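You operate a simulated robot arm through the tools that you are given. There is no shell and no other tool.

You are at the controls of a simulated two-armed robot. One attempt, no reset.

JOB
At the blue table, dye slide G5 full pink, rinse it, blot it and stand it in the drying rack.
Fine: blot on the white pad; leave the lids as they lie and the other slides clean.

It is judged by the outcome, as a careful person would: the job done as asked, and still so three seconds after it is handed in. It fails if anything else is knocked over, pushed out of place, dropped, spilled or broken. A push-on lid holds only when it is set on centred and level and pressed home; a screw cap is set on level and turned clockwise until tight.

ROBOT AND FRAMES
Two 6-joint arms with two-finger parallel grippers on one trunk that stands fixed in place. Base frame: the origin is at the foot of the trunk, x ahead of it, y to its left, z up. Units: m, degrees, N and s.
The left shoulder is at [0.05, 0.17, 1.324], the right one opposite. Each reaches about 1.092 m from its shoulder. Payload 1.57 kg a hand.
Tool frame (each hand has its own): the origin (TCP) lies between the finger pads and is the grasp point; the fingertips stand 0.03 m ahead of it; z points along the fingers, y is the line along which they close. Largest opening 0.08 m; finger width 0.017, thickness 0.012; the body of the gripper, 0.04 by 0.082 m, starts 0.08 m behind the TCP.
Orientation is told as [roll, pitch, yaw] about the base's x, y, z axes, in that order, counted from this pose: with the fingers straight down and closing along the base's y, the tool's x points along the base's -x, its y along +y and its z along -z.

CONTROLS
- The arms move only by the tool play_rows. It takes "left_series", "right_series" or both (then of equal length, played together; a hand with none holds still); each is one flat list of numbers, 6 for each row, row after row: the shift along the base's x, y, z in m, then the turn, a rotation vector about the base's x, y, z in degrees. In form: [tx, ty, tz, wx, wy, wz, tx, ty, tz, wx, wy, wz, ...]. A call has 1 to 20 rows; each row shifts and turns the commanded pose from where the row before left it. "left_fingers" and "right_fingers" are, for a hand that has rows, the opening in per cent of the stroke, from 0 (shut) to 100 (fully open), set as the call begins (left out, the last holds). A row lasts 0.2 s, in which the tool goes at most 0.05 m and 8.6 degrees; a call with a longer step from one row to the next is refused whole, and so is a gripper value outside its range. A pose out of reach is approached as far as the arm can. The call stops where the force on the tool passes 40 N (or 10 N more than at its start, if that is more) or the arm is blocked; 0.2 s more then pass. The fingers move at their own pace (about 0.045 m/s each) and stop on an object; they squeeze with about 32 N. The grip force told is the motor's: it shows also when the fingers shut on nothing. Time passes only in rows, and 0.2 s behind the last, so rows that do not move let the fingers close. It gives the time, the measured TCP pose, the force on the tool (base axes), the opening and the grip force at its end, in the units of the frame above (readings bear some noise), with the torque about the TCP (base axes, N m) and any sound that the robot's microphone picked up, and new pictures: "views" is both (left out), scene, wrist or none (wrist: the cameras of the hands that moved).
- Cameras (640 x 400 px; columns grow to the right, rows downward): "scene" is now at [0.0451, 0.0336, 1.907]; the picture's right is [0.43, -0.90, 0.00], its down [-0.66, -0.32, -0.68] and it looks along [0.62, 0.30, -0.73] (base axes); focal length 363 px, centre (320, 200). "left" rides on the left gripper at [0.072, 0.007, -0.122] in its tool frame; the picture's right is [-0.09, 1.00, 0.00], its down [-0.84, -0.08, -0.54] and it looks along [-0.54, -0.05, 0.84] (tool axes); focal length 238 px, centre (320, 200). "right" rides on the right gripper at [0.072, -0.007, -0.122] in its tool frame; the picture's right is [0.09, 1.00, 0.00], its down [-0.84, 0.08, -0.54] and it looks along [-0.54, 0.05, 0.84] (tool axes); focal length 238 px, centre (320, 200). There is no depth. A picture from a camera that has moved, and an enlarged one, comes with that camera's place and axes in the base frame and with its lens. The place of the scene camera against the robot may be out by one fixed shift of up to 0.025 m in any direction.
- slide_trunk(by): slides the trunk up (or, below 0, down) by that many m; the arms and the scene camera ride with it, the base frame stays. It gives what a move gives, with no picture.
- head_to(pan, tilt): turns the head with the scene camera to pan (to the left, within 86 degrees either way) and tilt (down, from -29 to 69), counted from straight ahead of the robot. It gives what a move gives, and a new picture of the scene camera.
- enlarge(camera, box): a new picture of the part [left, top, right, bottom] of that camera's present view, enlarged. It takes no simulated time.
- job_done(): hands the job in; it is judged then, once.

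Places have to be worked out from the pictures, the camera data and where the tool is seen. Open the grippers and draw the arms clear of the work before you hand the job in, unless the task says otherwise.

The tools are called after "Call:" by a JSON object that holds its "api" and its "payload". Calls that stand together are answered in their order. play_rows: Moves the arms, as the interface text tells. Its arguments: {"type":"object","properties":{"left_series":{"type":"array"},"left_fingers":{"type":"number"},"right_series":{"type":"array"},"right_fingers":{"type":"number"},"views":{"type":"string","enum":["both","scene","wrist","none"]}},"required":[]} The other tools are called the same way: slide_trunk (by) moves the trunk up or down; head_to (pan, tilt) turns the head that bears the scene camera; enlarge (camera, box) takes an enlarged picture of a part of a camera's view; job_done () hands the job in.

At the start:

```text
time: 0.0
left_tcp_pos: [0.6178, 0.5151, 1.2132]
left_orientation: [0.0, 0.0, 0.0]
left_wrist_force: [0.0, -0.3, 0.0]
left_moment: [-0.01, 0.02, 0.0]
left_opening: 0.0801
left_grasp_force: 0.0
right_tcp_pos: [0.6537, -0.0468, 1.2145]
right_orientation: [0.0, 0.0, 0.0]
right_wrist_force: [-0.3, 0.2, 0.0]
right_moment: [0.01, 0.02, 0.05]
right_opening: 0.0799
right_grasp_force: 0.0
trunk travel left (down, up): [-0.939, 0.031]
head pan, tilt (commanded): [25.8, 46.9]
```

scene: 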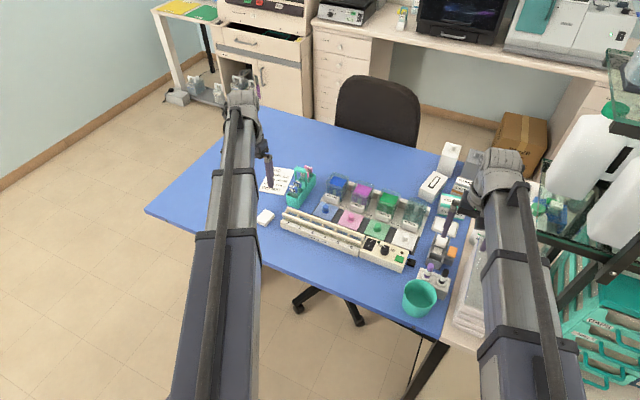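
right: 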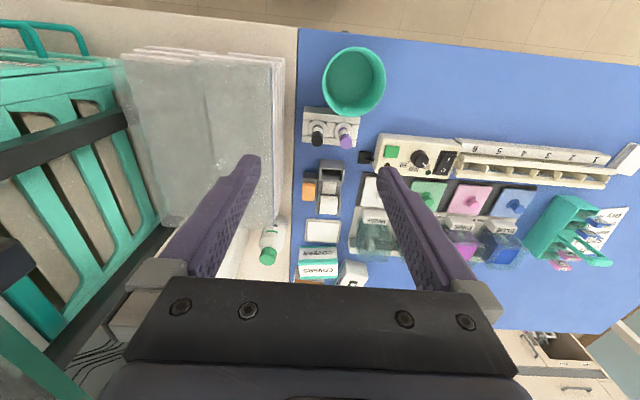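
left: 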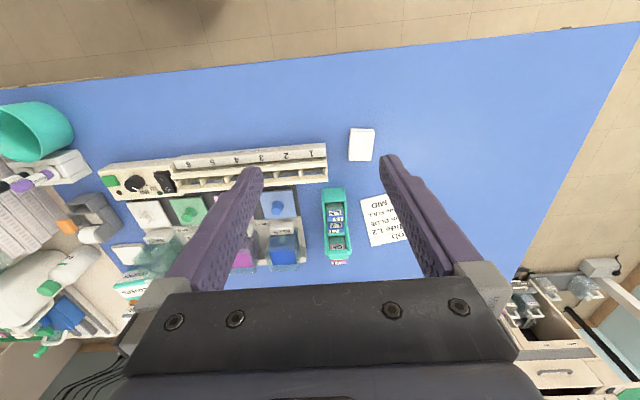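

I see a blue table with a staining setup: teal slide holder, blue/magenta/green/clear jars, lids in front, a long rack with numbers, a white pad, and a paper note. I'll look closely before moving.

Call:
{"api": "enlarge", "payload": {"camera": "scene", "box": [240, 150, 360, 225]}}

Call:
{"api": "enlarge", "payload": {"camera": "scene", "box": [270, 165, 430, 275]}}

Call:
{"api": "enlarge", "payload": {"camera": "left", "box": [220, 110, 420, 280]}}

Call:
{"api": "enlarge", "payload": {"camera": "right", "box": [280, 120, 640, 345]}}

```text
5.33 times, centred on (300, 188) of scene
camera zoom: at [0.0451, 0.0336, 1.907], right [0.43, -0.9, 0.0], down [-0.66, -0.32, -0.68], along [0.62, 0.3, -0.73], focal length 1938 px, centre (427, 267)
```

zoom: 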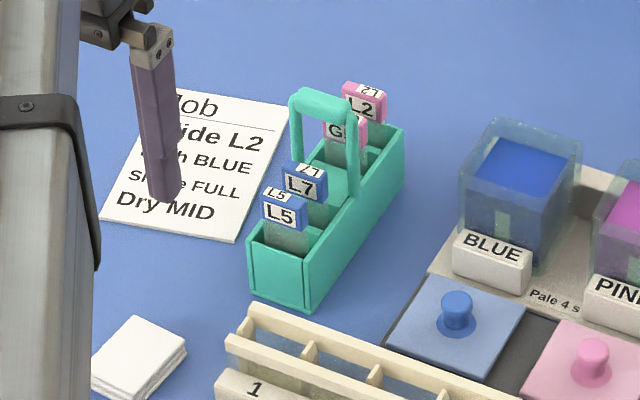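

```text
3.64 times, centred on (350, 220) of scene
camera zoom: at [0.0451, 0.0336, 1.907], right [0.43, -0.9, 0.0], down [-0.66, -0.32, -0.68], along [0.62, 0.3, -0.73], focal length 1321 px, centre (211, 127)
```

zoom: 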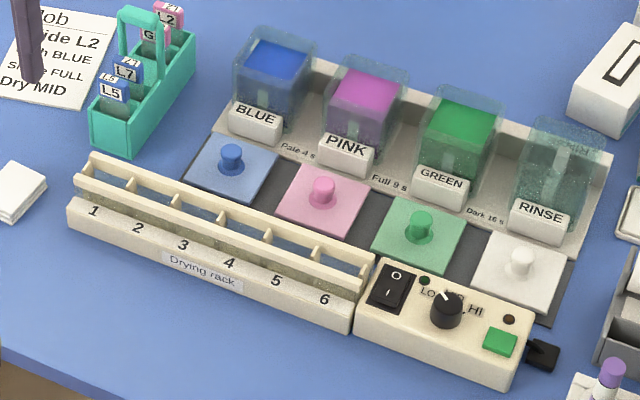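

```text
2.35 times, centred on (320, 195) of left
camera zoom: at [0.548, 0.5203, 1.3351], right [0.09, 1.0, 0.0], down [0.84, -0.08, 0.54], along [0.54, -0.05, -0.84], focal length 561 px, centre (320, 212)
```

zoom: 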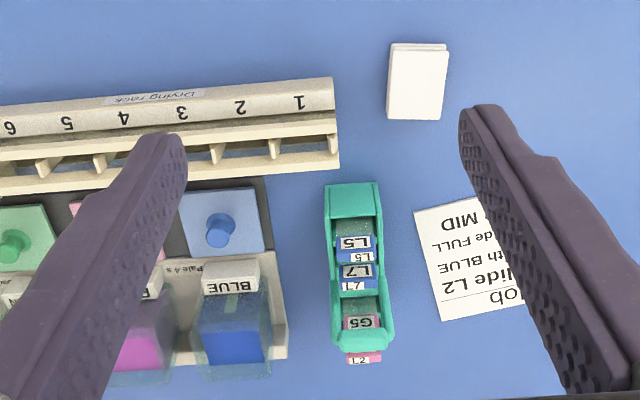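

```text
1.78 times, centred on (460, 232) of right
camera zoom: at [0.5809, -0.0541, 1.336], right [-0.09, 1.0, 0.0], down [0.84, 0.08, 0.54], along [0.54, 0.05, -0.84], focal length 424 px, centre (71, 142)
```

zoom: 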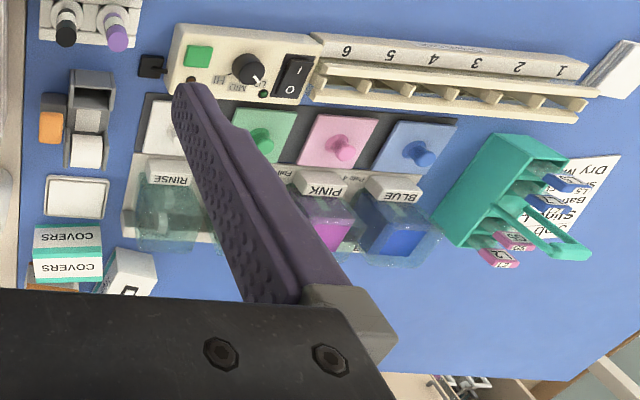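

The slide holder holds L5, L7, G5, L2 (front to back). The bath key reads Pale 4 s, Full 9 s, Dark 16 s, and the note on the table is for another slide. I'll draw the right arm back a little and bring the left hand up above the holder for measuring views.

Call:
{"api": "play_rows", "payload": {"left_series": [0.02, 0, 0.01, 0, 0, 0, 0.02, 0, 0.01, 0, 0, 0, 0.02, 0, 0.01, 0, 0, 0, 0.02, 0, 0.01, 0, 0, 0, 0.02, 0, 0.01, 0, 0, 0], "right_series": [-0.03, -0.01, 0.015, 0, 0, 0, -0.03, -0.01, 0.015, 0, 0, 0, -0.03, -0.01, 0.015, 0, 0, 0, -0.03, -0.01, 0.015, 0, 0, 0, -0.03, -0.01, 0.015, 0, 0, 0]}}

```text
time: 1.2
left_tcp_pos: [0.7171, 0.5117, 1.2138]
left_orientation: [0.0, 0.0, 0.0]
left_wrist_force: [-0.2, -0.7, 0.8]
left_moment: [0.01, -0.03, 0.01]
left_opening: 0.0799
left_grasp_force: 0.0
left hand out of reach, approached as far as the arm can: row 1, 2, 3, 4, 5
right_tcp_pos: [0.5038, -0.0964, 1.2144]
right_orientation: [0.1, 0.0, 0.0]
right_wrist_force: [0.1, 0.6, -1.2]
right_moment: [-0.01, 0.01, 0.01]
right_opening: 0.0798
right_grasp_force: 0.1
right hand out of reach, approached as far as the arm can: row 1, 2, 3, 4, 5
trunk travel left (down, up): [-0.939, 0.031]
head pan, tilt (commanded): [25.8, 46.9]
camera scene: at [0.0447, 0.0334, 1.907], right [0.43, -0.9, 0.0], down [-0.66, -0.32, -0.68], along [0.62, 0.3, -0.73], focal length 363 px, centre (320, 200)
camera right: at [0.4308, -0.1034, 1.3361], right [-0.09, 1.0, 0.0], down [0.84, 0.08, 0.54], along [0.54, 0.05, -0.84], focal length 238 px, centre (320, 200)
camera left: at [0.6466, 0.5182, 1.3353], right [0.09, 1.0, 0.0], down [0.84, -0.08, 0.54], along [0.54, -0.05, -0.84], focal length 238 px, centre (320, 200)
```

scene: 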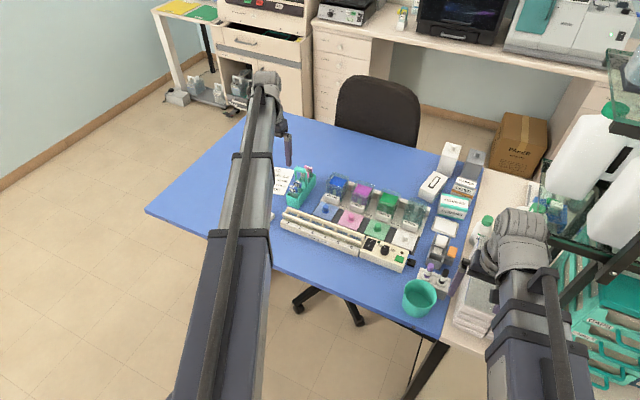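
right: 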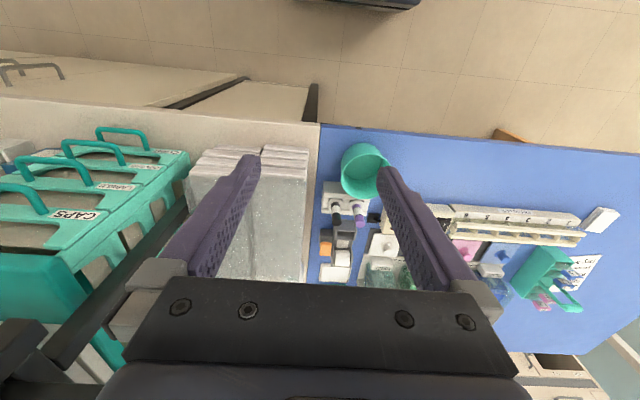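
left: 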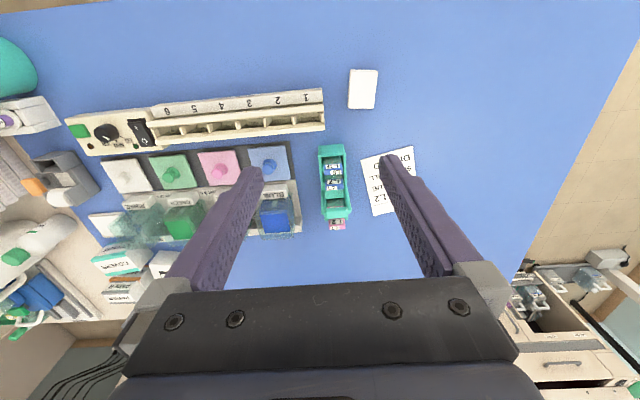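

The upward part was not reachable, but both hands moved level. Now I zoom in on the holder and the objects from the new left-camera place.

Call:
{"api": "enlarge", "payload": {"camera": "left", "box": [270, 50, 430, 250]}}

Call:
{"api": "enlarge", "payload": {"camera": "left", "box": [60, 70, 380, 270]}}

Call:
{"api": "enlarge", "payload": {"camera": "scene", "box": [390, 140, 510, 330]}}

Call:
{"api": "enlarge", "payload": {"camera": "right", "box": [310, 120, 640, 330]}}

```text
2.00 times, centred on (350, 150) of left
camera zoom: at [0.6466, 0.5182, 1.3353], right [0.09, 1.0, 0.0], down [0.84, -0.08, 0.54], along [0.54, -0.05, -0.84], focal length 477 px, centre (260, 300)
```

zoom: 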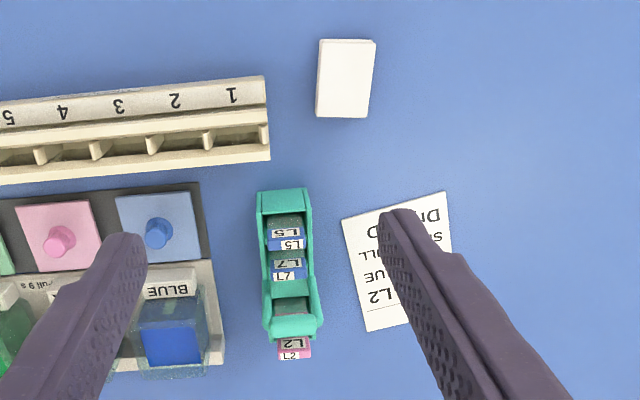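

```text
2.00 times, centred on (220, 170) of left
camera zoom: at [0.6466, 0.5182, 1.3353], right [0.09, 1.0, 0.0], down [0.84, -0.08, 0.54], along [0.54, -0.05, -0.84], focal length 477 px, centre (520, 260)
```

zoom: 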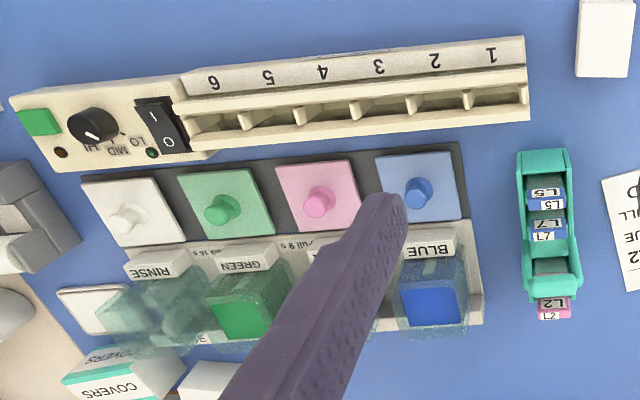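

```text
2.11 times, centred on (450, 235) of scene
camera zoom: at [0.0447, 0.0334, 1.907], right [0.43, -0.9, 0.0], down [-0.66, -0.32, -0.68], along [0.62, 0.3, -0.73], focal length 765 px, centre (46, 126)
```

zoom: 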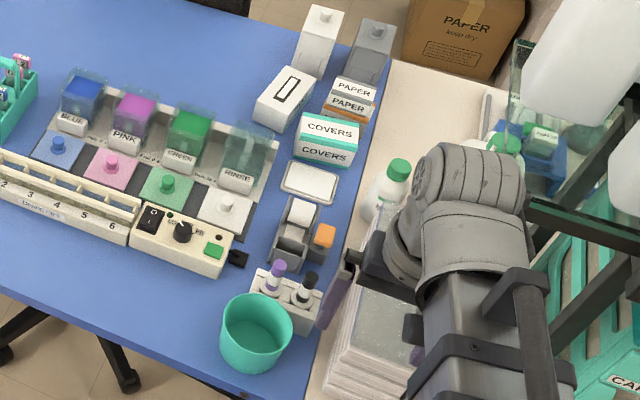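

```text
1.90 times, centred on (475, 225) of right
camera zoom: at [0.4308, -0.1034, 1.3361], right [-0.09, 1.0, 0.0], down [0.84, 0.08, 0.54], along [0.54, 0.05, -0.84], focal length 454 px, centre (25, 152)
```

zoom: 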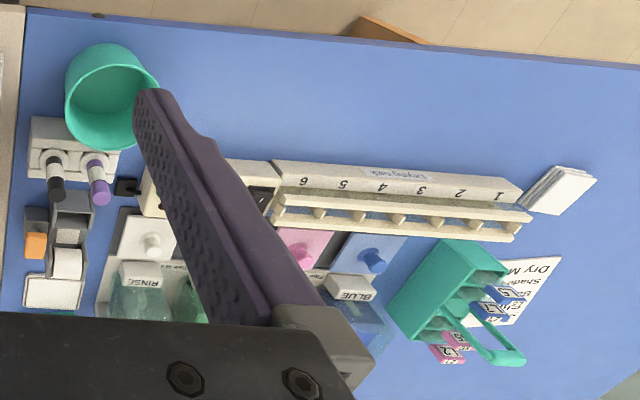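

Two white objects could be "the white pad": the stack beside the drying rack and the framed one near COVERS. I'll zoom in on each with the scene camera.

Call:
{"api": "enlarge", "payload": {"camera": "scene", "box": [420, 190, 470, 250]}}

Call:
{"api": "enlarge", "payload": {"camera": "left", "box": [335, 60, 395, 115]}}

Call:
{"api": "enlarge", "payload": {"camera": "scene", "box": [275, 160, 335, 220]}}

Call:
{"api": "enlarge", "payload": {"camera": "scene", "box": [325, 170, 435, 250]}}

```text
6.67 times, centred on (445, 220) of scene
camera zoom: at [0.0447, 0.0334, 1.907], right [0.43, -0.9, 0.0], down [-0.66, -0.32, -0.68], along [0.62, 0.3, -0.73], focal length 2422 px, centre (-513, 67)
```

zoom: 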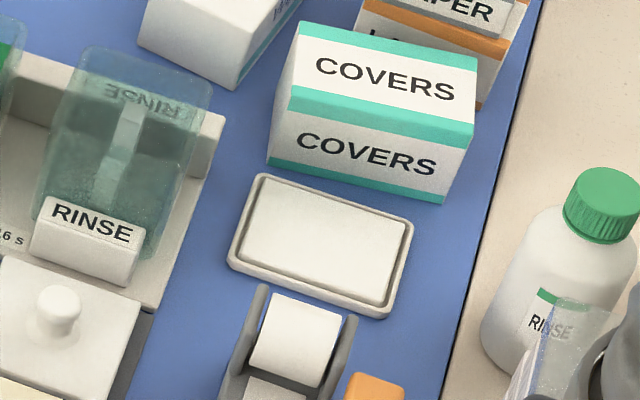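

```text
7.27 times, centred on (365, 88) of left
camera zoom: at [0.6466, 0.5182, 1.3353], right [0.09, 1.0, 0.0], down [0.84, -0.08, 0.54], along [0.54, -0.05, -0.84], focal length 1734 px, centre (-7, 1018)
```

zoom: 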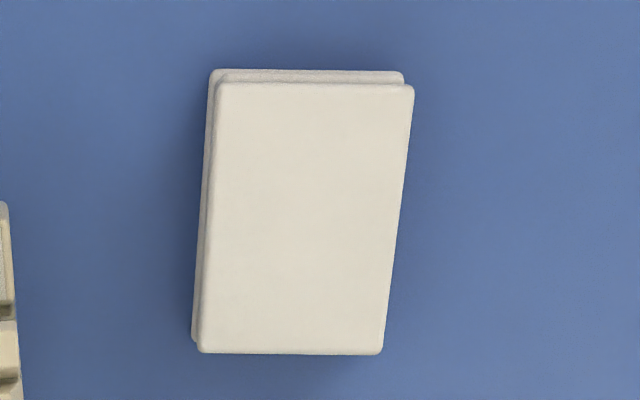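

```text
6.67 times, centred on (305, 190) of scene
camera zoom: at [0.0447, 0.0334, 1.907], right [0.43, -0.9, 0.0], down [-0.66, -0.32, -0.68], along [0.62, 0.3, -0.73], focal length 2422 px, centre (420, 267)
```

zoom: 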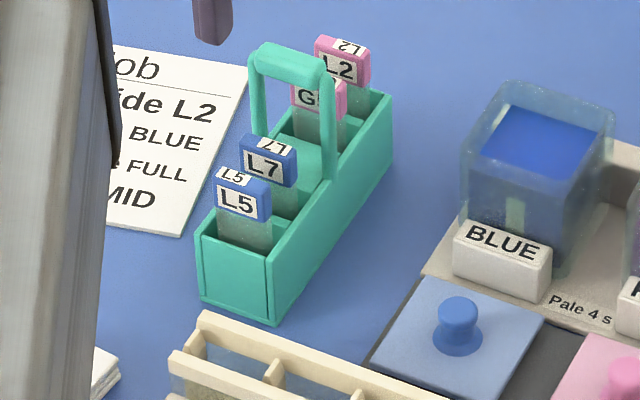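

```text
5.00 times, centred on (380, 210) of scene
camera zoom: at [0.0447, 0.0334, 1.907], right [0.43, -0.9, 0.0], down [-0.66, -0.32, -0.68], along [0.62, 0.3, -0.73], focal length 1816 px, centre (20, 150)
```

zoom: 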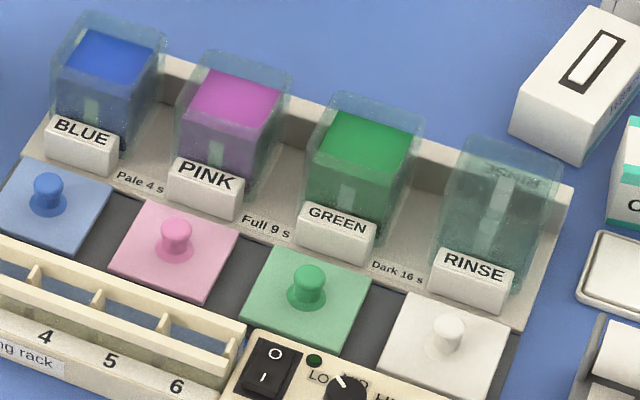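

I'll look closer at both candidates, and the surroundings of each, at different angles.

Call:
{"api": "head_to", "payload": {"pan": 10, "tilt": 50}}

Call:
{"api": "enlarge", "payload": {"camera": "right", "box": [570, 195, 635, 245]}}

Call:
{"api": "enlarge", "payload": {"camera": "left", "box": [30, 120, 170, 310]}}

Call:
{"api": "enlarge", "payload": {"camera": "right", "box": [310, 180, 400, 290]}}

```text
time: 2.0
left_tcp_pos: [0.7171, 0.5128, 1.2142]
left_orientation: [0.0, 0.1, 0.0]
left_wrist_force: [-0.2, -0.5, 0.0]
left_moment: [-0.01, -0.01, 0.04]
left_opening: 0.0801
left_grasp_force: 0.0
right_tcp_pos: [0.5056, -0.0962, 1.2151]
right_orientation: [0.0, 0.0, 0.0]
right_wrist_force: [0.3, 0.0, 0.1]
right_moment: [0.02, -0.01, -0.03]
right_opening: 0.0801
right_grasp_force: 0.1
trunk travel left (down, up): [-0.939, 0.031]
head pan, tilt (commanded): [10.0, 50.0]
camera scene: at [0.0491, 0.0123, 1.9027], right [0.17, -0.98, 0.0], down [-0.75, -0.13, -0.64], along [0.63, 0.11, -0.77], focal length 363 px, centre (320, 200)
```

scene: 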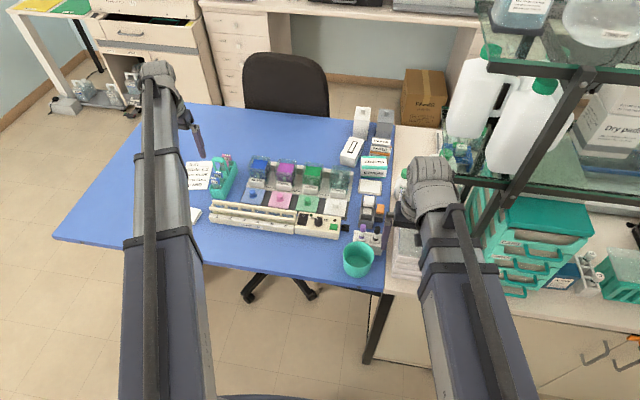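

```text
8.00 times, centred on (602, 220) of right
camera zoom: at [0.4318, -0.1032, 1.336], right [-0.09, 1.0, 0.0], down [0.84, 0.08, 0.54], along [0.54, 0.05, -0.84], focal length 1907 px, centre (-1940, 40)
```

zoom: 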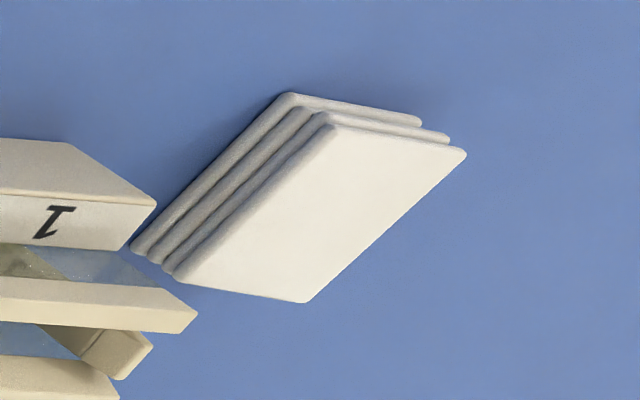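

```text
2.11 times, centred on (100, 215) of left
camera zoom: at [0.6466, 0.5182, 1.3351], right [0.09, 1.0, 0.0], down [0.84, -0.08, 0.54], along [0.54, -0.05, -0.84], focal length 502 px, centre (783, 168)
```

zoom: 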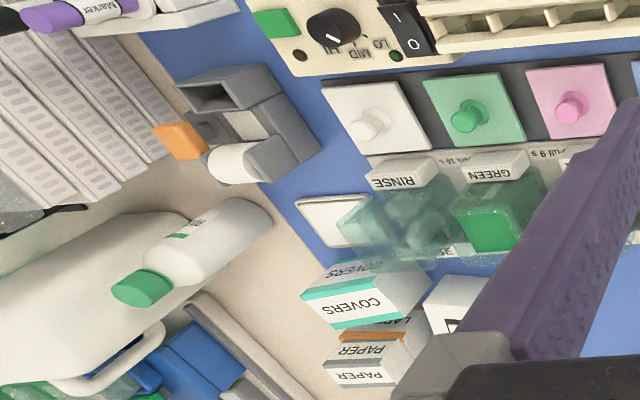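

```text
3.64 times, centred on (355, 235) of right
camera zoom: at [0.4318, -0.1032, 1.336], right [-0.09, 1.0, 0.0], down [0.84, 0.08, 0.54], along [0.54, 0.05, -0.84], focal length 867 px, centre (193, 73)
```

zoom: 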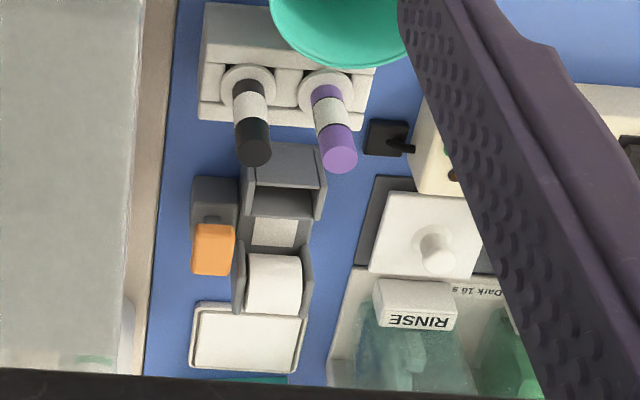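

I'll zoom further on both candidates with the scene camera from its new direction.

Call:
{"api": "enlarge", "payload": {"camera": "scene", "box": [352, 172, 392, 197]}}

Call:
{"api": "enlarge", "payload": {"camera": "scene", "box": [180, 195, 230, 230]}}

Call:
{"api": "enlarge", "payload": {"camera": "scene", "box": [330, 100, 410, 280]}}

Call:
{"api": "enlarge", "payload": {"camera": "scene", "box": [180, 140, 300, 240]}}

```text
16.00 times, centred on (372, 184) of scene
camera zoom: at [0.0491, 0.0123, 1.9027], right [0.17, -0.98, 0.0], down [-0.75, -0.13, -0.64], along [0.63, 0.11, -0.77], focal length 5812 px, centre (-512, 448)
```

zoom: 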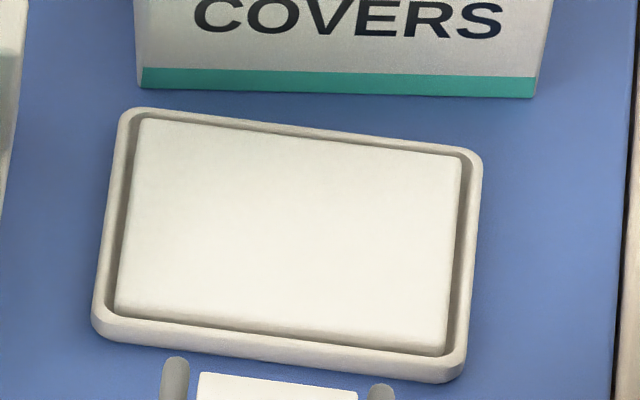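

```text
11.43 times, centred on (205, 212) of scene
camera zoom: at [0.0491, 0.0123, 1.9027], right [0.17, -0.98, 0.0], down [-0.75, -0.13, -0.64], along [0.63, 0.11, -0.77], focal length 4152 px, centre (1634, 57)
```

zoom: 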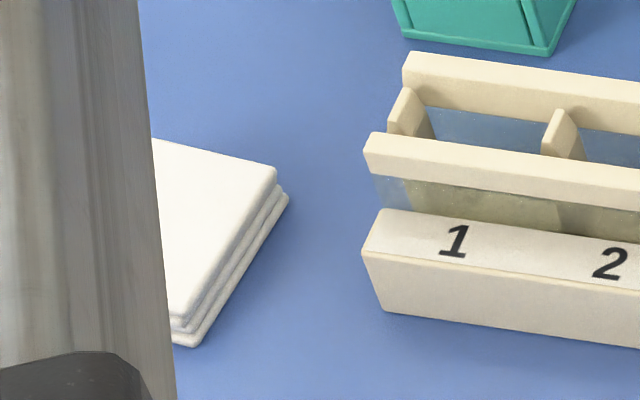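

```text
2.22 times, centred on (370, 190) of scene
camera zoom: at [0.0491, 0.0123, 1.9027], right [0.17, -0.98, 0.0], down [-0.75, -0.13, -0.64], along [0.63, 0.11, -0.77], focal length 807 px, centre (209, 222)
```

zoom: 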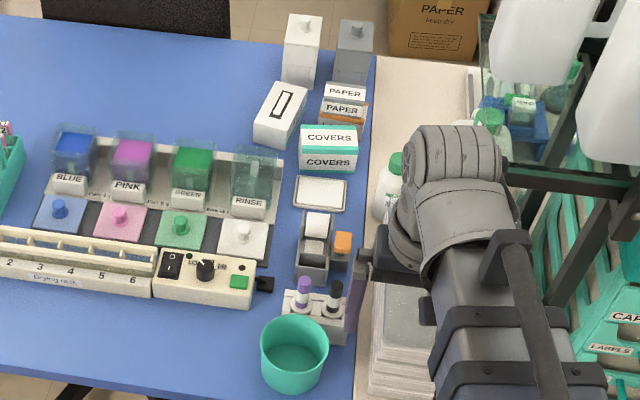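

```text
4.00 times, centred on (240, 190) of scene
camera zoom: at [0.0491, 0.0123, 1.9027], right [0.17, -0.98, 0.0], down [-0.75, -0.13, -0.64], along [0.63, 0.11, -0.77], focal length 1453 px, centre (640, 240)
```

zoom: 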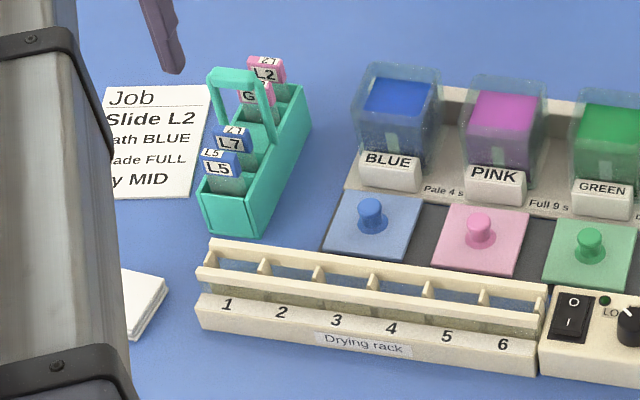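

The framed pad is a white pad set in a shallow tray next to RINSE; the stack by the rack looks like loose folded wipes, and I'll view both from nearer. Now I slide the left hand level to the right for views of the baths.

Call:
{"api": "play_rows", "payload": {"left_series": [0, -0.036, 0, 0, 0, 0, 0, -0.036, 0, 0, 0, 0, 0, -0.036, 0, 0, 0, 0, 0, -0.036, 0, 0, 0, 0, 0, -0.036, 0, 0, 0, 0], "views": "wrist"}}

```text
time: 3.2
left_tcp_pos: [0.7194, 0.333, 1.2135]
left_orientation: [0.1, 0.0, 0.0]
left_wrist_force: [-0.6, 1.2, -0.5]
left_moment: [0.01, 0.0, 0.01]
left_opening: 0.0799
left_grasp_force: 0.1
right_tcp_pos: [0.5036, -0.0972, 1.2141]
right_orientation: [0.0, 0.1, -0.1]
right_wrist_force: [-0.1, 0.3, 0.6]
right_moment: [0.0, 0.01, 0.03]
right_opening: 0.08
right_grasp_force: 0.1
trunk travel left (down, up): [-0.939, 0.031]
head pan, tilt (commanded): [10.0, 50.0]
camera left: at [0.648, 0.3393, 1.3353], right [0.09, 1.0, 0.0], down [0.84, -0.08, 0.54], along [0.54, -0.05, -0.84], focal length 238 px, centre (320, 200)
```

left: 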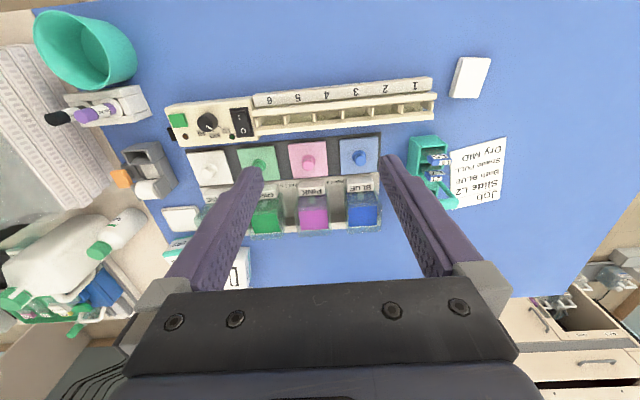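

Call:
{"api": "enlarge", "payload": {"camera": "left", "box": [240, 125, 400, 245]}}

Call:
{"api": "enlarge", "payload": {"camera": "left", "box": [240, 65, 450, 145]}}

Call:
{"api": "enlarge", "payload": {"camera": "left", "box": [100, 120, 260, 300]}}

Call:
{"api": "enlarge", "payload": {"camera": "left", "box": [395, 45, 515, 215]}}

```text
3.33 times, centred on (320, 185) of left
camera zoom: at [0.648, 0.3393, 1.3353], right [0.09, 1.0, 0.0], down [0.84, -0.08, 0.54], along [0.54, -0.05, -0.84], focal length 794 px, centre (320, 250)
```

zoom: 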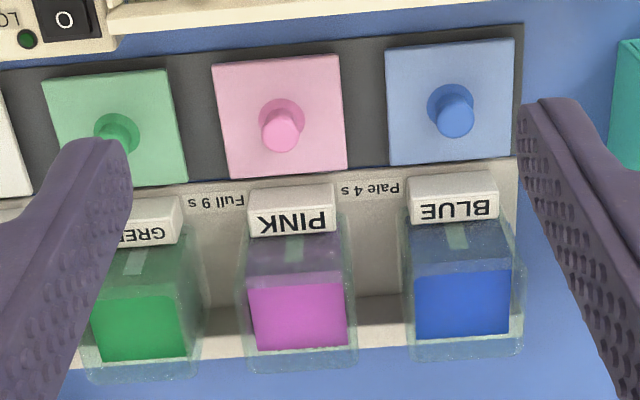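

```text
3.05 times, centred on (345, 105) of left
camera zoom: at [0.648, 0.3393, 1.3353], right [0.09, 1.0, 0.0], down [0.84, -0.08, 0.54], along [0.54, -0.05, -0.84], focal length 726 px, centre (244, 490)
```

zoom: 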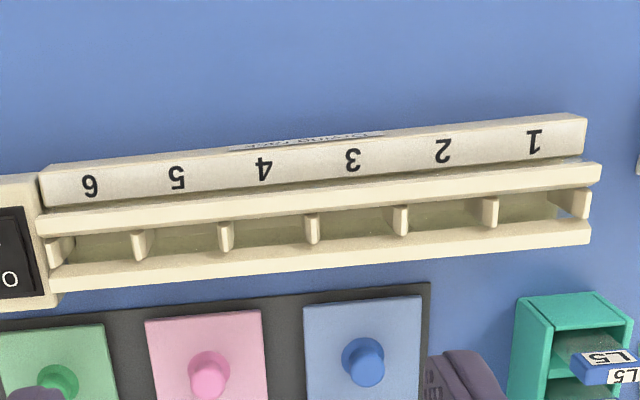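

```text
2.22 times, centred on (180, 210) of left
camera zoom: at [0.648, 0.3393, 1.3353], right [0.09, 1.0, 0.0], down [0.84, -0.08, 0.54], along [0.54, -0.05, -0.84], focal length 530 px, centre (631, 178)
```

zoom: 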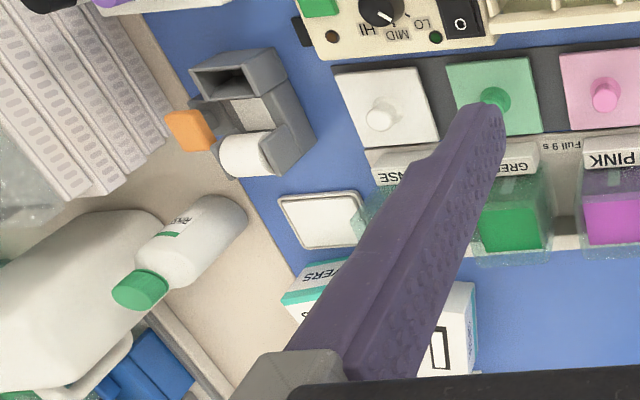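

```text
2.35 times, centred on (455, 130) of left
camera zoom: at [0.648, 0.3393, 1.3353], right [0.09, 1.0, 0.0], down [0.84, -0.08, 0.54], along [0.54, -0.05, -0.84], focal length 561 px, centre (2, 365)
```

zoom: 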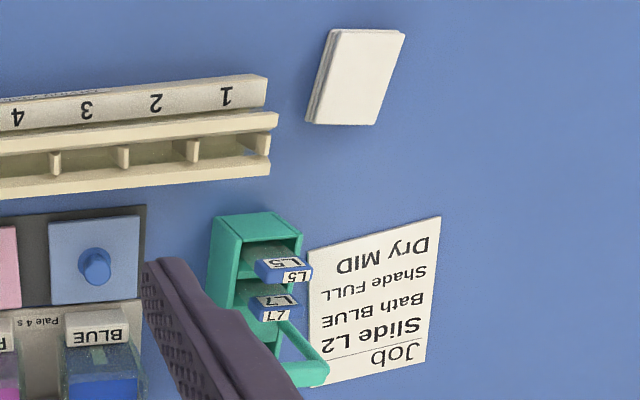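

Table top works out at z≈0.88, liquid surfaces ≈0.94, L2/L5 tabs' tops ≈0.965 at y≈0.52, and slots spaced ~30 mm with the handle between L7 and G5. Next I bring the left hand (high, z 1.21) over the holder to look down at G5.

Call:
{"api": "play_rows", "payload": {"left_series": [0.0255, 0.0303, 0, 0, 0, 0, 0.0255, 0.0303, 0, 0, 0, 0, 0.0255, 0.0303, 0, 0, 0, 0, 0.0255, 0.0303, 0, 0, 0, 0, 0.0255, 0.0303, 0, 0, 0, 0, 0.0255, 0.0303, 0, 0, 0, 0], "views": "both"}}

Call:
{"api": "enlarge", "payload": {"camera": "left", "box": [260, 60, 400, 170]}}

Call:
{"api": "enlarge", "payload": {"camera": "scene", "box": [190, 140, 270, 200]}}

```text
time: 4.6
left_tcp_pos: [0.8563, 0.5043, 1.2133]
left_orientation: [0.1, -0.1, 0.0]
left_wrist_force: [0.3, 0.1, 0.4]
left_moment: [0.01, -0.01, -0.02]
left_opening: 0.08
left_grasp_force: 0.0
left hand out of reach, approached as far as the arm can: row 6
right_tcp_pos: [0.5043, -0.0961, 1.2148]
right_orientation: [0.1, 0.0, 0.0]
right_wrist_force: [0.5, -0.1, -0.5]
right_moment: [0.03, -0.03, 0.01]
right_opening: 0.0798
right_grasp_force: 0.0
trunk travel left (down, up): [-0.939, 0.031]
head pan, tilt (commanded): [10.0, 50.0]
camera scene: at [0.0489, 0.0124, 1.9027], right [0.17, -0.98, 0.0], down [-0.75, -0.13, -0.64], along [0.63, 0.11, -0.77], focal length 363 px, centre (320, 200)
camera left: at [0.7849, 0.5102, 1.335], right [0.09, 1.0, 0.0], down [0.84, -0.08, 0.54], along [0.54, -0.05, -0.84], focal length 238 px, centre (320, 200)
```

scene: 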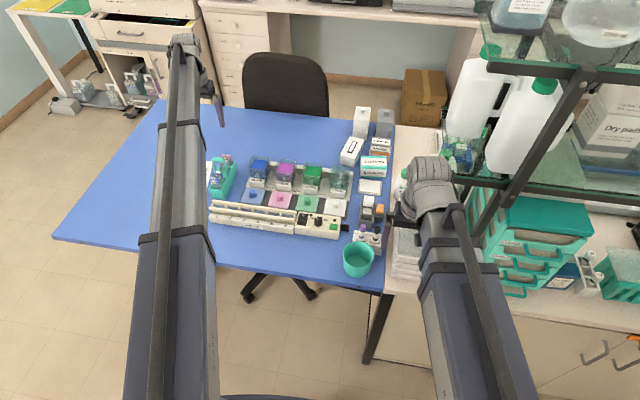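
left: 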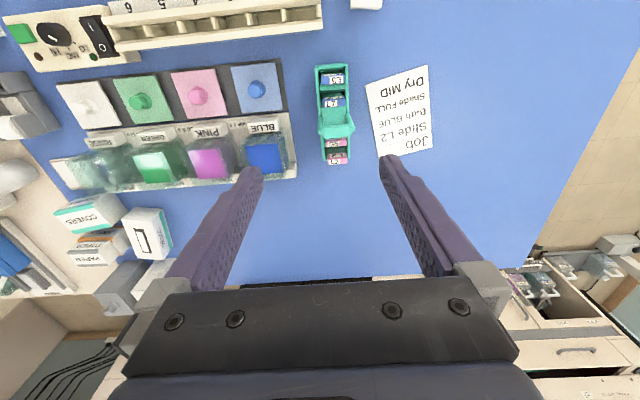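

```text
3.64 times, centred on (330, 115) of left
camera zoom: at [0.7849, 0.5102, 1.335], right [0.09, 1.0, 0.0], down [0.84, -0.08, 0.54], along [0.54, -0.05, -0.84], focal length 867 px, centre (284, 509)
```

zoom: 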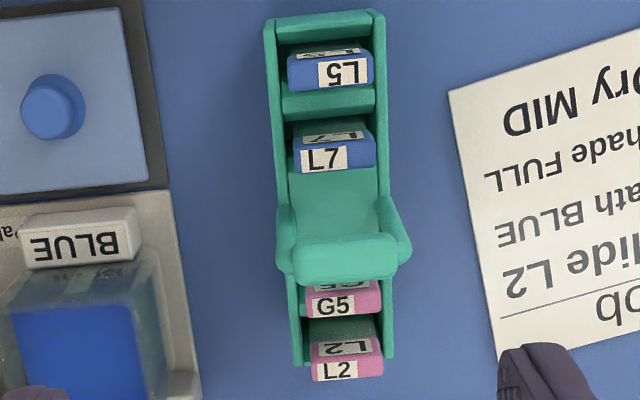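

```text
6.67 times, centred on (230, 170) of scene
camera zoom: at [0.0489, 0.0124, 1.9027], right [0.17, -0.98, 0.0], down [-0.75, -0.13, -0.64], along [0.63, 0.11, -0.77], focal length 2422 px, centre (920, 400)
```

zoom: 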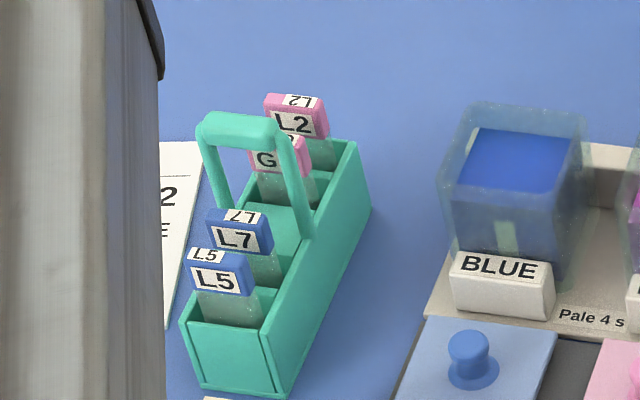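

G5's tab is at about (0.914, 0.524) with its top at z≈0.971, tab ≈32×12 mm; handle bar is at (0.885, z≈1.01). G5 is just beyond reach with a vertical hand, so I lower the trunk 0.10 m (fingertips will remain at z≈1.08, clear of everything) to gain level reach.

Call:
{"api": "slide_trunk", "payload": {"by": -0.1}}

```text
time: 5.9
left_tcp_pos: [0.8562, 0.5041, 1.1149]
left_orientation: [0.0, -0.2, 0.0]
left_wrist_force: [-0.4, -0.9, 1.2]
left_moment: [-0.01, -0.04, 0.01]
left_opening: 0.0799
left_grasp_force: 0.1
right_tcp_pos: [0.5037, -0.0968, 1.1142]
right_orientation: [0.1, 0.0, 0.1]
right_wrist_force: [-0.4, -0.4, -0.5]
right_moment: [-0.01, -0.02, -0.03]
right_opening: 0.0802
right_grasp_force: 0.1
trunk travel left (down, up): [-0.839, 0.131]
head pan, tilt (commanded): [10.0, 50.0]
```

Now I tilt the left fingers 18° forward about the base y axis, in place, and edge forward to test reach.

Call:
{"api": "play_rows", "payload": {"left_series": [0, 0, 0, 0, -6, 0, 0, 0, 0, 0, -6, 0, 0, 0, 0, 0, -6, 0, 0.015, 0.003, 0, 0, 0, 0, 0.015, 0.003, 0, 0, 0, 0], "views": "both"}}

```text
time: 7.1
left_tcp_pos: [0.8862, 0.5116, 1.1254]
left_orientation: [-0.1, -18.1, 0.0]
left_wrist_force: [0.1, -0.4, 0.7]
left_moment: [-0.04, 0.03, 0.0]
left_opening: 0.0802
left_grasp_force: 0.1
left hand out of reach, approached as far as the arm can: row 2, 3
right_tcp_pos: [0.5047, -0.0962, 1.1145]
right_orientation: [0.0, 0.1, 0.0]
right_wrist_force: [0.0, 0.0, 0.5]
right_moment: [0.03, 0.01, 0.02]
right_opening: 0.08
right_grasp_force: 0.2
trunk travel left (down, up): [-0.839, 0.131]
head pan, tilt (commanded): [10.0, 50.0]
camera scene: at [0.049, 0.0123, 1.8027], right [0.17, -0.98, 0.0], down [-0.75, -0.13, -0.64], along [0.63, 0.11, -0.77], focal length 363 px, centre (320, 200)
camera left: at [0.7807, 0.517, 1.2176], right [0.09, 1.0, 0.03], down [0.63, -0.08, 0.78], along [0.77, -0.05, -0.63], focal length 238 px, centre (320, 200)
```

scene: 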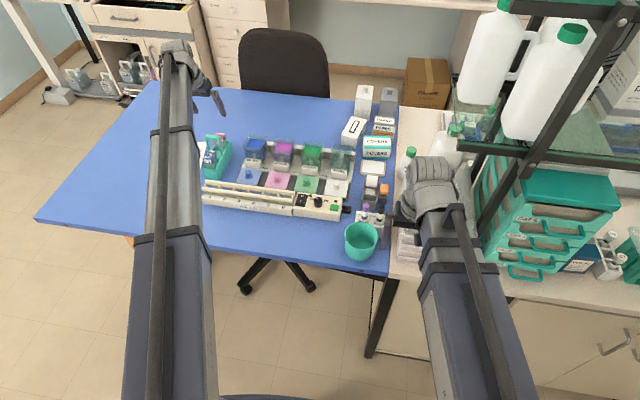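
left: 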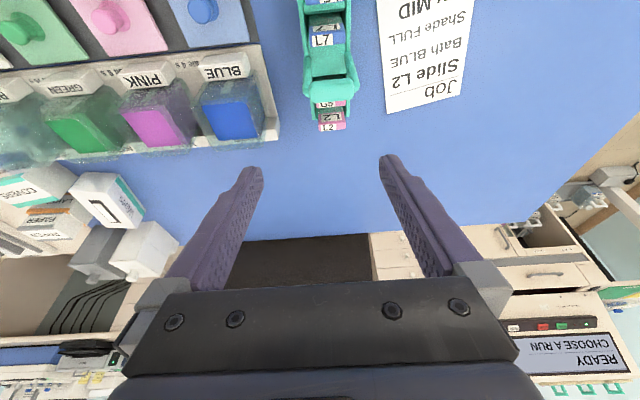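

With the 18° tilt the hand reaches fine. I zoom in on G5 and the handle from this closer camera place to refine positions.

Call:
{"api": "enlarge", "payload": {"camera": "left", "box": [280, 40, 390, 140]}}

Call:
{"api": "enlarge", "payload": {"camera": "scene", "box": [170, 30, 290, 200]}}

Call:
{"api": "enlarge", "payload": {"camera": "left", "box": [0, 0, 280, 175]}}

```text
4.00 times, centred on (335, 90) of left
camera zoom: at [0.7807, 0.517, 1.2176], right [0.09, 1.0, 0.03], down [0.63, -0.08, 0.78], along [0.77, -0.05, -0.63], focal length 953 px, centre (260, 640)
```

zoom: 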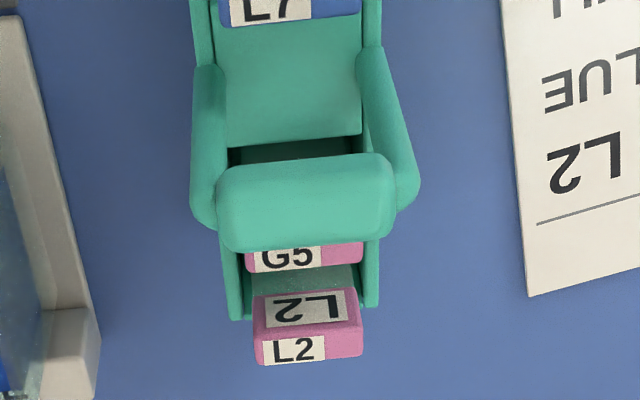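

```text
2.35 times, centred on (230, 115) of scene
camera zoom: at [0.049, 0.0123, 1.8027], right [0.17, -0.98, 0.0], down [-0.75, -0.13, -0.64], along [0.63, 0.11, -0.77], focal length 855 px, centre (532, 400)
```

zoom: 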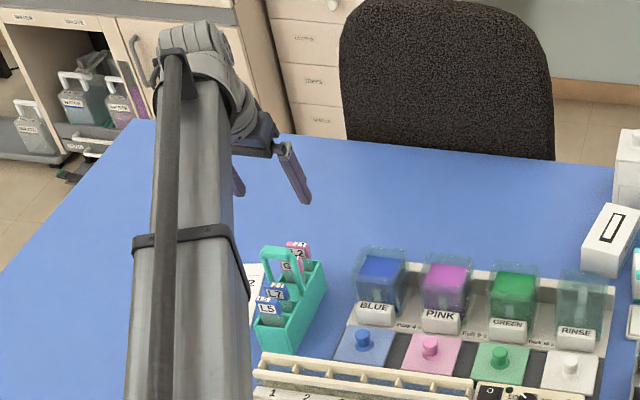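

```text
2.29 times, centred on (140, 88) of left
camera zoom: at [0.7807, 0.517, 1.2176], right [0.09, 1.0, 0.03], down [0.63, -0.08, 0.78], along [0.77, -0.05, -0.63], focal length 545 px, centre (731, 457)
```

zoom: 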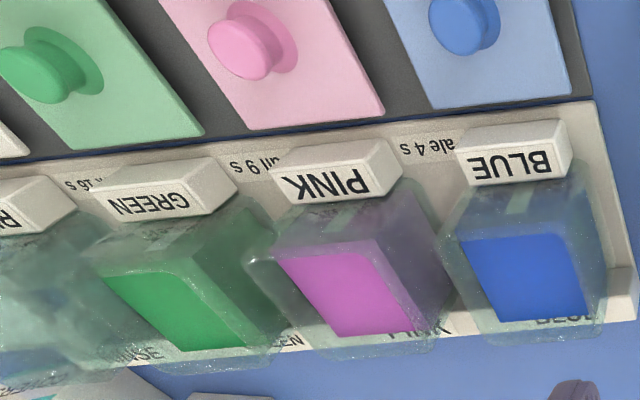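

G5's tab centre is ≈(0.915, 0.524), and the handle bar's far edge ≈0.893 at z≈1.014, so I'll come down just beyond the bar with ~19.5° tilt, fingers closing along y. First I line up above at z≈1.09.

Call:
{"api": "play_rows", "payload": {"left_series": [0.009, 0.0042, -0.012, 0, -0.5, 0, 0.009, 0.0041, -0.012, 0, -0.5, 0, 0.009, 0.0041, -0.011, 0, -0.4, 0, 0, 0, 0, 0, 0, 0], "views": "wrist"}}

Call:
{"api": "enlarge", "payload": {"camera": "left", "box": [260, 30, 400, 180]}}

Call:
{"api": "enlarge", "payload": {"camera": "scene", "box": [180, 60, 280, 180]}}

```text
time: 8.1
left_tcp_pos: [0.9137, 0.5221, 1.1261]
left_orientation: [0.0, -19.5, 0.0]
left_wrist_force: [-0.9, -0.2, 1.0]
left_moment: [0.01, -0.02, 0.02]
left_opening: 0.08
left_grasp_force: 0.2
left hand out of reach, approached as far as the arm can: row 1, 2, 3
right_tcp_pos: [0.5034, -0.0962, 1.1139]
right_orientation: [0.1, 0.0, 0.0]
right_wrist_force: [-0.2, -0.5, -0.2]
right_moment: [0.01, 0.01, -0.01]
right_opening: 0.08
right_grasp_force: 0.1
trunk travel left (down, up): [-0.839, 0.131]
head pan, tilt (commanded): [10.0, 50.0]
camera left: at [0.8047, 0.5279, 1.2169], right [0.09, 1.0, 0.03], down [0.61, -0.08, 0.79], along [0.79, -0.05, -0.61], focal length 238 px, centre (320, 200)
```

left: 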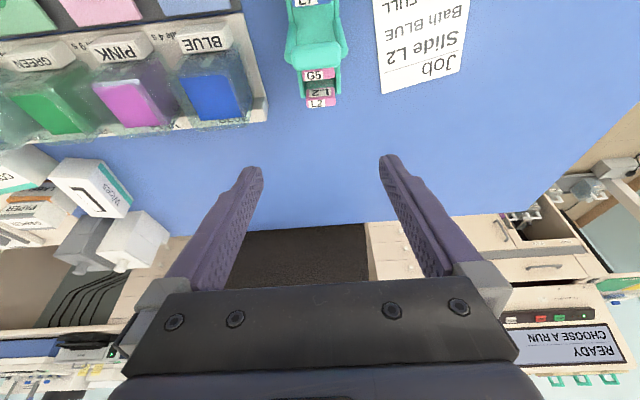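

```text
2.67 times, centred on (330, 105) of left
camera zoom: at [0.8047, 0.5279, 1.2169], right [0.09, 1.0, 0.03], down [0.61, -0.08, 0.79], along [0.79, -0.05, -0.61], focal length 636 px, centre (293, 453)
```

zoom: 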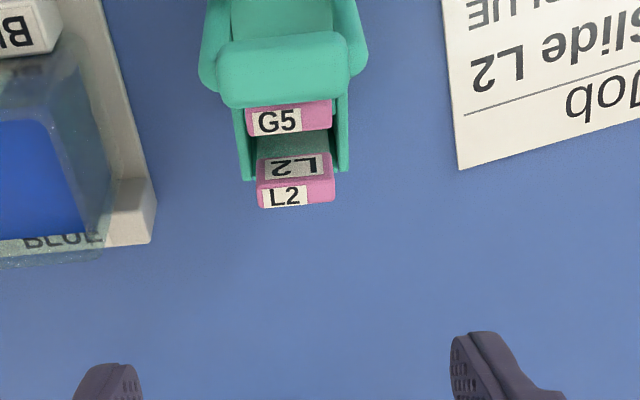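

```text
3.33 times, centred on (230, 120) of scene
camera zoom: at [0.0489, 0.0121, 1.8027], right [0.17, -0.98, 0.0], down [-0.75, -0.13, -0.64], along [0.63, 0.11, -0.77], focal length 1211 px, centre (620, 467)
```

zoom: 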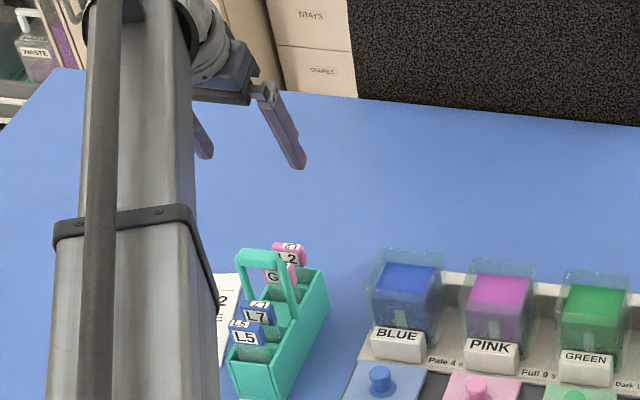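

The level alignment worked (x 0.914, y 0.522) but the descent was not taken. I test a small pure downward move here, well above the handle.

Call:
{"api": "play_rows", "payload": {"left_series": [0, 0, -0.01, 0, 0, 0, 0, 0, -0.01, 0, 0, 0], "views": "none"}}

```text
time: 8.7
left_tcp_pos: [0.9123, 0.5227, 1.1273]
left_orientation: [0.1, -19.5, 0.0]
left_wrist_force: [0.2, 0.1, -0.7]
left_moment: [0.0, -0.04, -0.01]
left_opening: 0.0799
left_grasp_force: 0.0
left hand out of reach, approached as far as the arm can: row 1, 2
right_tcp_pos: [0.5037, -0.0959, 1.1146]
right_orientation: [0.0, 0.0, 0.0]
right_wrist_force: [-0.2, -0.4, 0.9]
right_moment: [-0.02, 0.01, -0.01]
right_opening: 0.0798
right_grasp_force: 0.0
trunk travel left (down, up): [-0.839, 0.131]
head pan, tilt (commanded): [10.0, 50.0]
```

The wrists ride at a fixed height above the shoulder, so height is set by the trunk (both arms ride together). Before lowering, I check what lies under the right hand, and zoom the left view for alignment.

Call:
{"api": "play_rows", "payload": {"right_series": [-0.02, 0, 0, 0, 0, 0, -0.02, 0, 0, 0, 0, 0], "views": "both"}}

```text
time: 9.3
left_tcp_pos: [0.9128, 0.5226, 1.1268]
left_orientation: [0.0, -19.5, 0.1]
left_wrist_force: [0.0, 0.4, 0.1]
left_moment: [-0.02, 0.01, -0.02]
left_opening: 0.0801
left_grasp_force: 0.0
right_tcp_pos: [0.4636, -0.0969, 1.1147]
right_orientation: [0.0, 0.0, 0.0]
right_wrist_force: [-0.2, 0.7, -0.7]
right_moment: [0.02, -0.02, 0.01]
right_opening: 0.0801
right_grasp_force: 0.0
trunk travel left (down, up): [-0.839, 0.131]
head pan, tilt (commanded): [10.0, 50.0]
camera scene: at [0.0489, 0.0122, 1.8027], right [0.17, -0.98, 0.0], down [-0.75, -0.13, -0.64], along [0.63, 0.11, -0.77], focal length 363 px, centre (320, 200)
camera right: at [0.3906, -0.104, 1.2361], right [-0.09, 1.0, 0.0], down [0.84, 0.08, 0.54], along [0.54, 0.05, -0.84], focal length 238 px, centre (320, 200)
```

scene: 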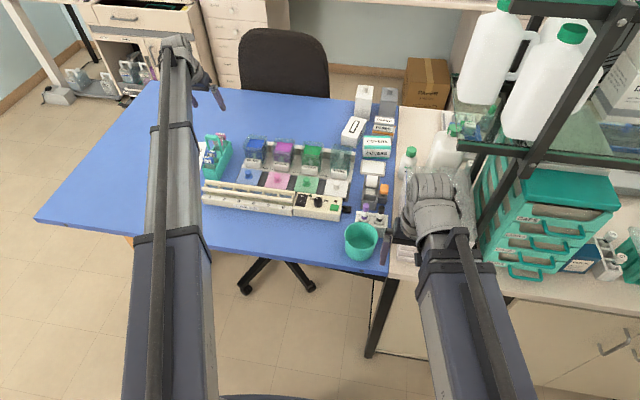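
right: 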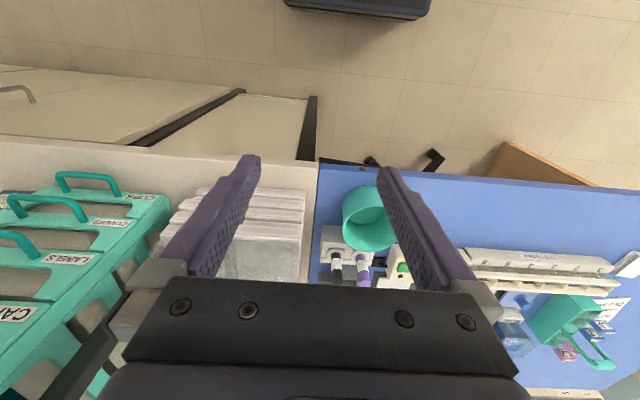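

The right hand sits clear, in front of the table. I fine-adjust the left hand to x≈0.914, y≈0.524 and lower the trunk in stages, first to fingertips ≈1.01 with fingers wide open.

Call:
{"api": "play_rows", "payload": {"left_series": [0.0012, 0.0013, 0, 0, 0, 0], "left_fingers": 100, "views": "none"}}

Call:
{"api": "slide_trunk", "payload": {"by": -0.07}}

Call:
{"api": "enlarge", "payload": {"camera": "left", "box": [240, 0, 420, 180]}}

Call:
{"api": "enlarge", "payload": {"camera": "scene", "box": [170, 60, 290, 180]}}

```text
time: 9.7
left_tcp_pos: [0.9144, 0.523, 1.1273]
left_orientation: [0.0, -19.5, 0.1]
left_wrist_force: [0.0, -0.1, 0.6]
left_moment: [0.02, 0.0, 0.0]
left_opening: 0.0802
left_grasp_force: 0.0
right_tcp_pos: [0.4643, -0.0959, 1.1143]
right_orientation: [0.1, 0.0, 0.0]
right_wrist_force: [0.2, 0.1, -0.1]
right_moment: [0.01, -0.01, -0.01]
right_opening: 0.0799
right_grasp_force: 0.1
trunk travel left (down, up): [-0.839, 0.131]
head pan, tilt (commanded): [10.0, 50.0]
```

```text
time: 10.8
left_tcp_pos: [0.9143, 0.5228, 1.0573]
left_orientation: [0.0, -19.5, 0.1]
left_wrist_force: [-0.1, 0.4, -0.7]
left_moment: [-0.01, -0.01, 0.0]
left_opening: 0.0796
left_grasp_force: 0.0
right_tcp_pos: [0.4636, -0.0969, 1.0448]
right_orientation: [-0.1, 0.0, 0.0]
right_wrist_force: [0.5, -0.1, -0.8]
right_moment: [0.0, 0.01, 0.01]
right_opening: 0.0799
right_grasp_force: 0.1
trunk travel left (down, up): [-0.769, 0.201]
head pan, tilt (commanded): [10.0, 50.0]
```

```text
2.22 times, centred on (330, 90) of left
camera zoom: at [0.8058, 0.529, 1.1469], right [0.09, 1.0, 0.03], down [0.61, -0.08, 0.79], along [0.79, -0.05, -0.61], focal length 530 px, centre (298, 444)
```

zoom: 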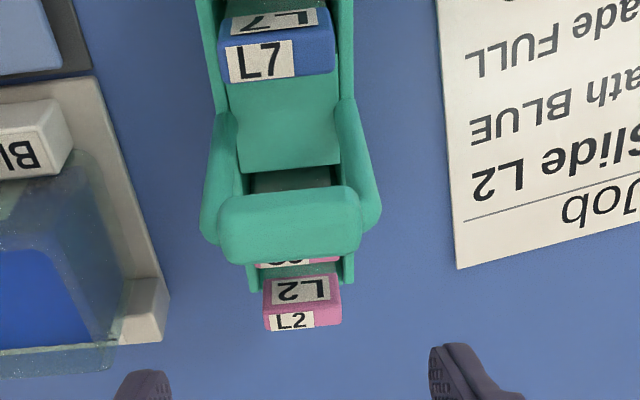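

```text
3.33 times, centred on (230, 120) of scene
camera zoom: at [0.0489, 0.0121, 1.7328], right [0.17, -0.98, 0.0], down [-0.75, -0.13, -0.64], along [0.63, 0.11, -0.77], focal length 1211 px, centre (620, 467)
```

zoom: 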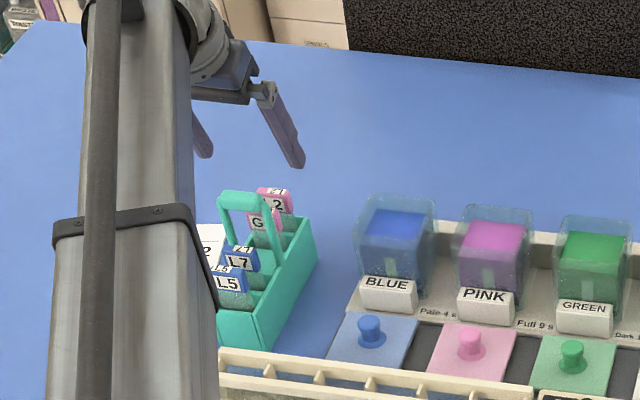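

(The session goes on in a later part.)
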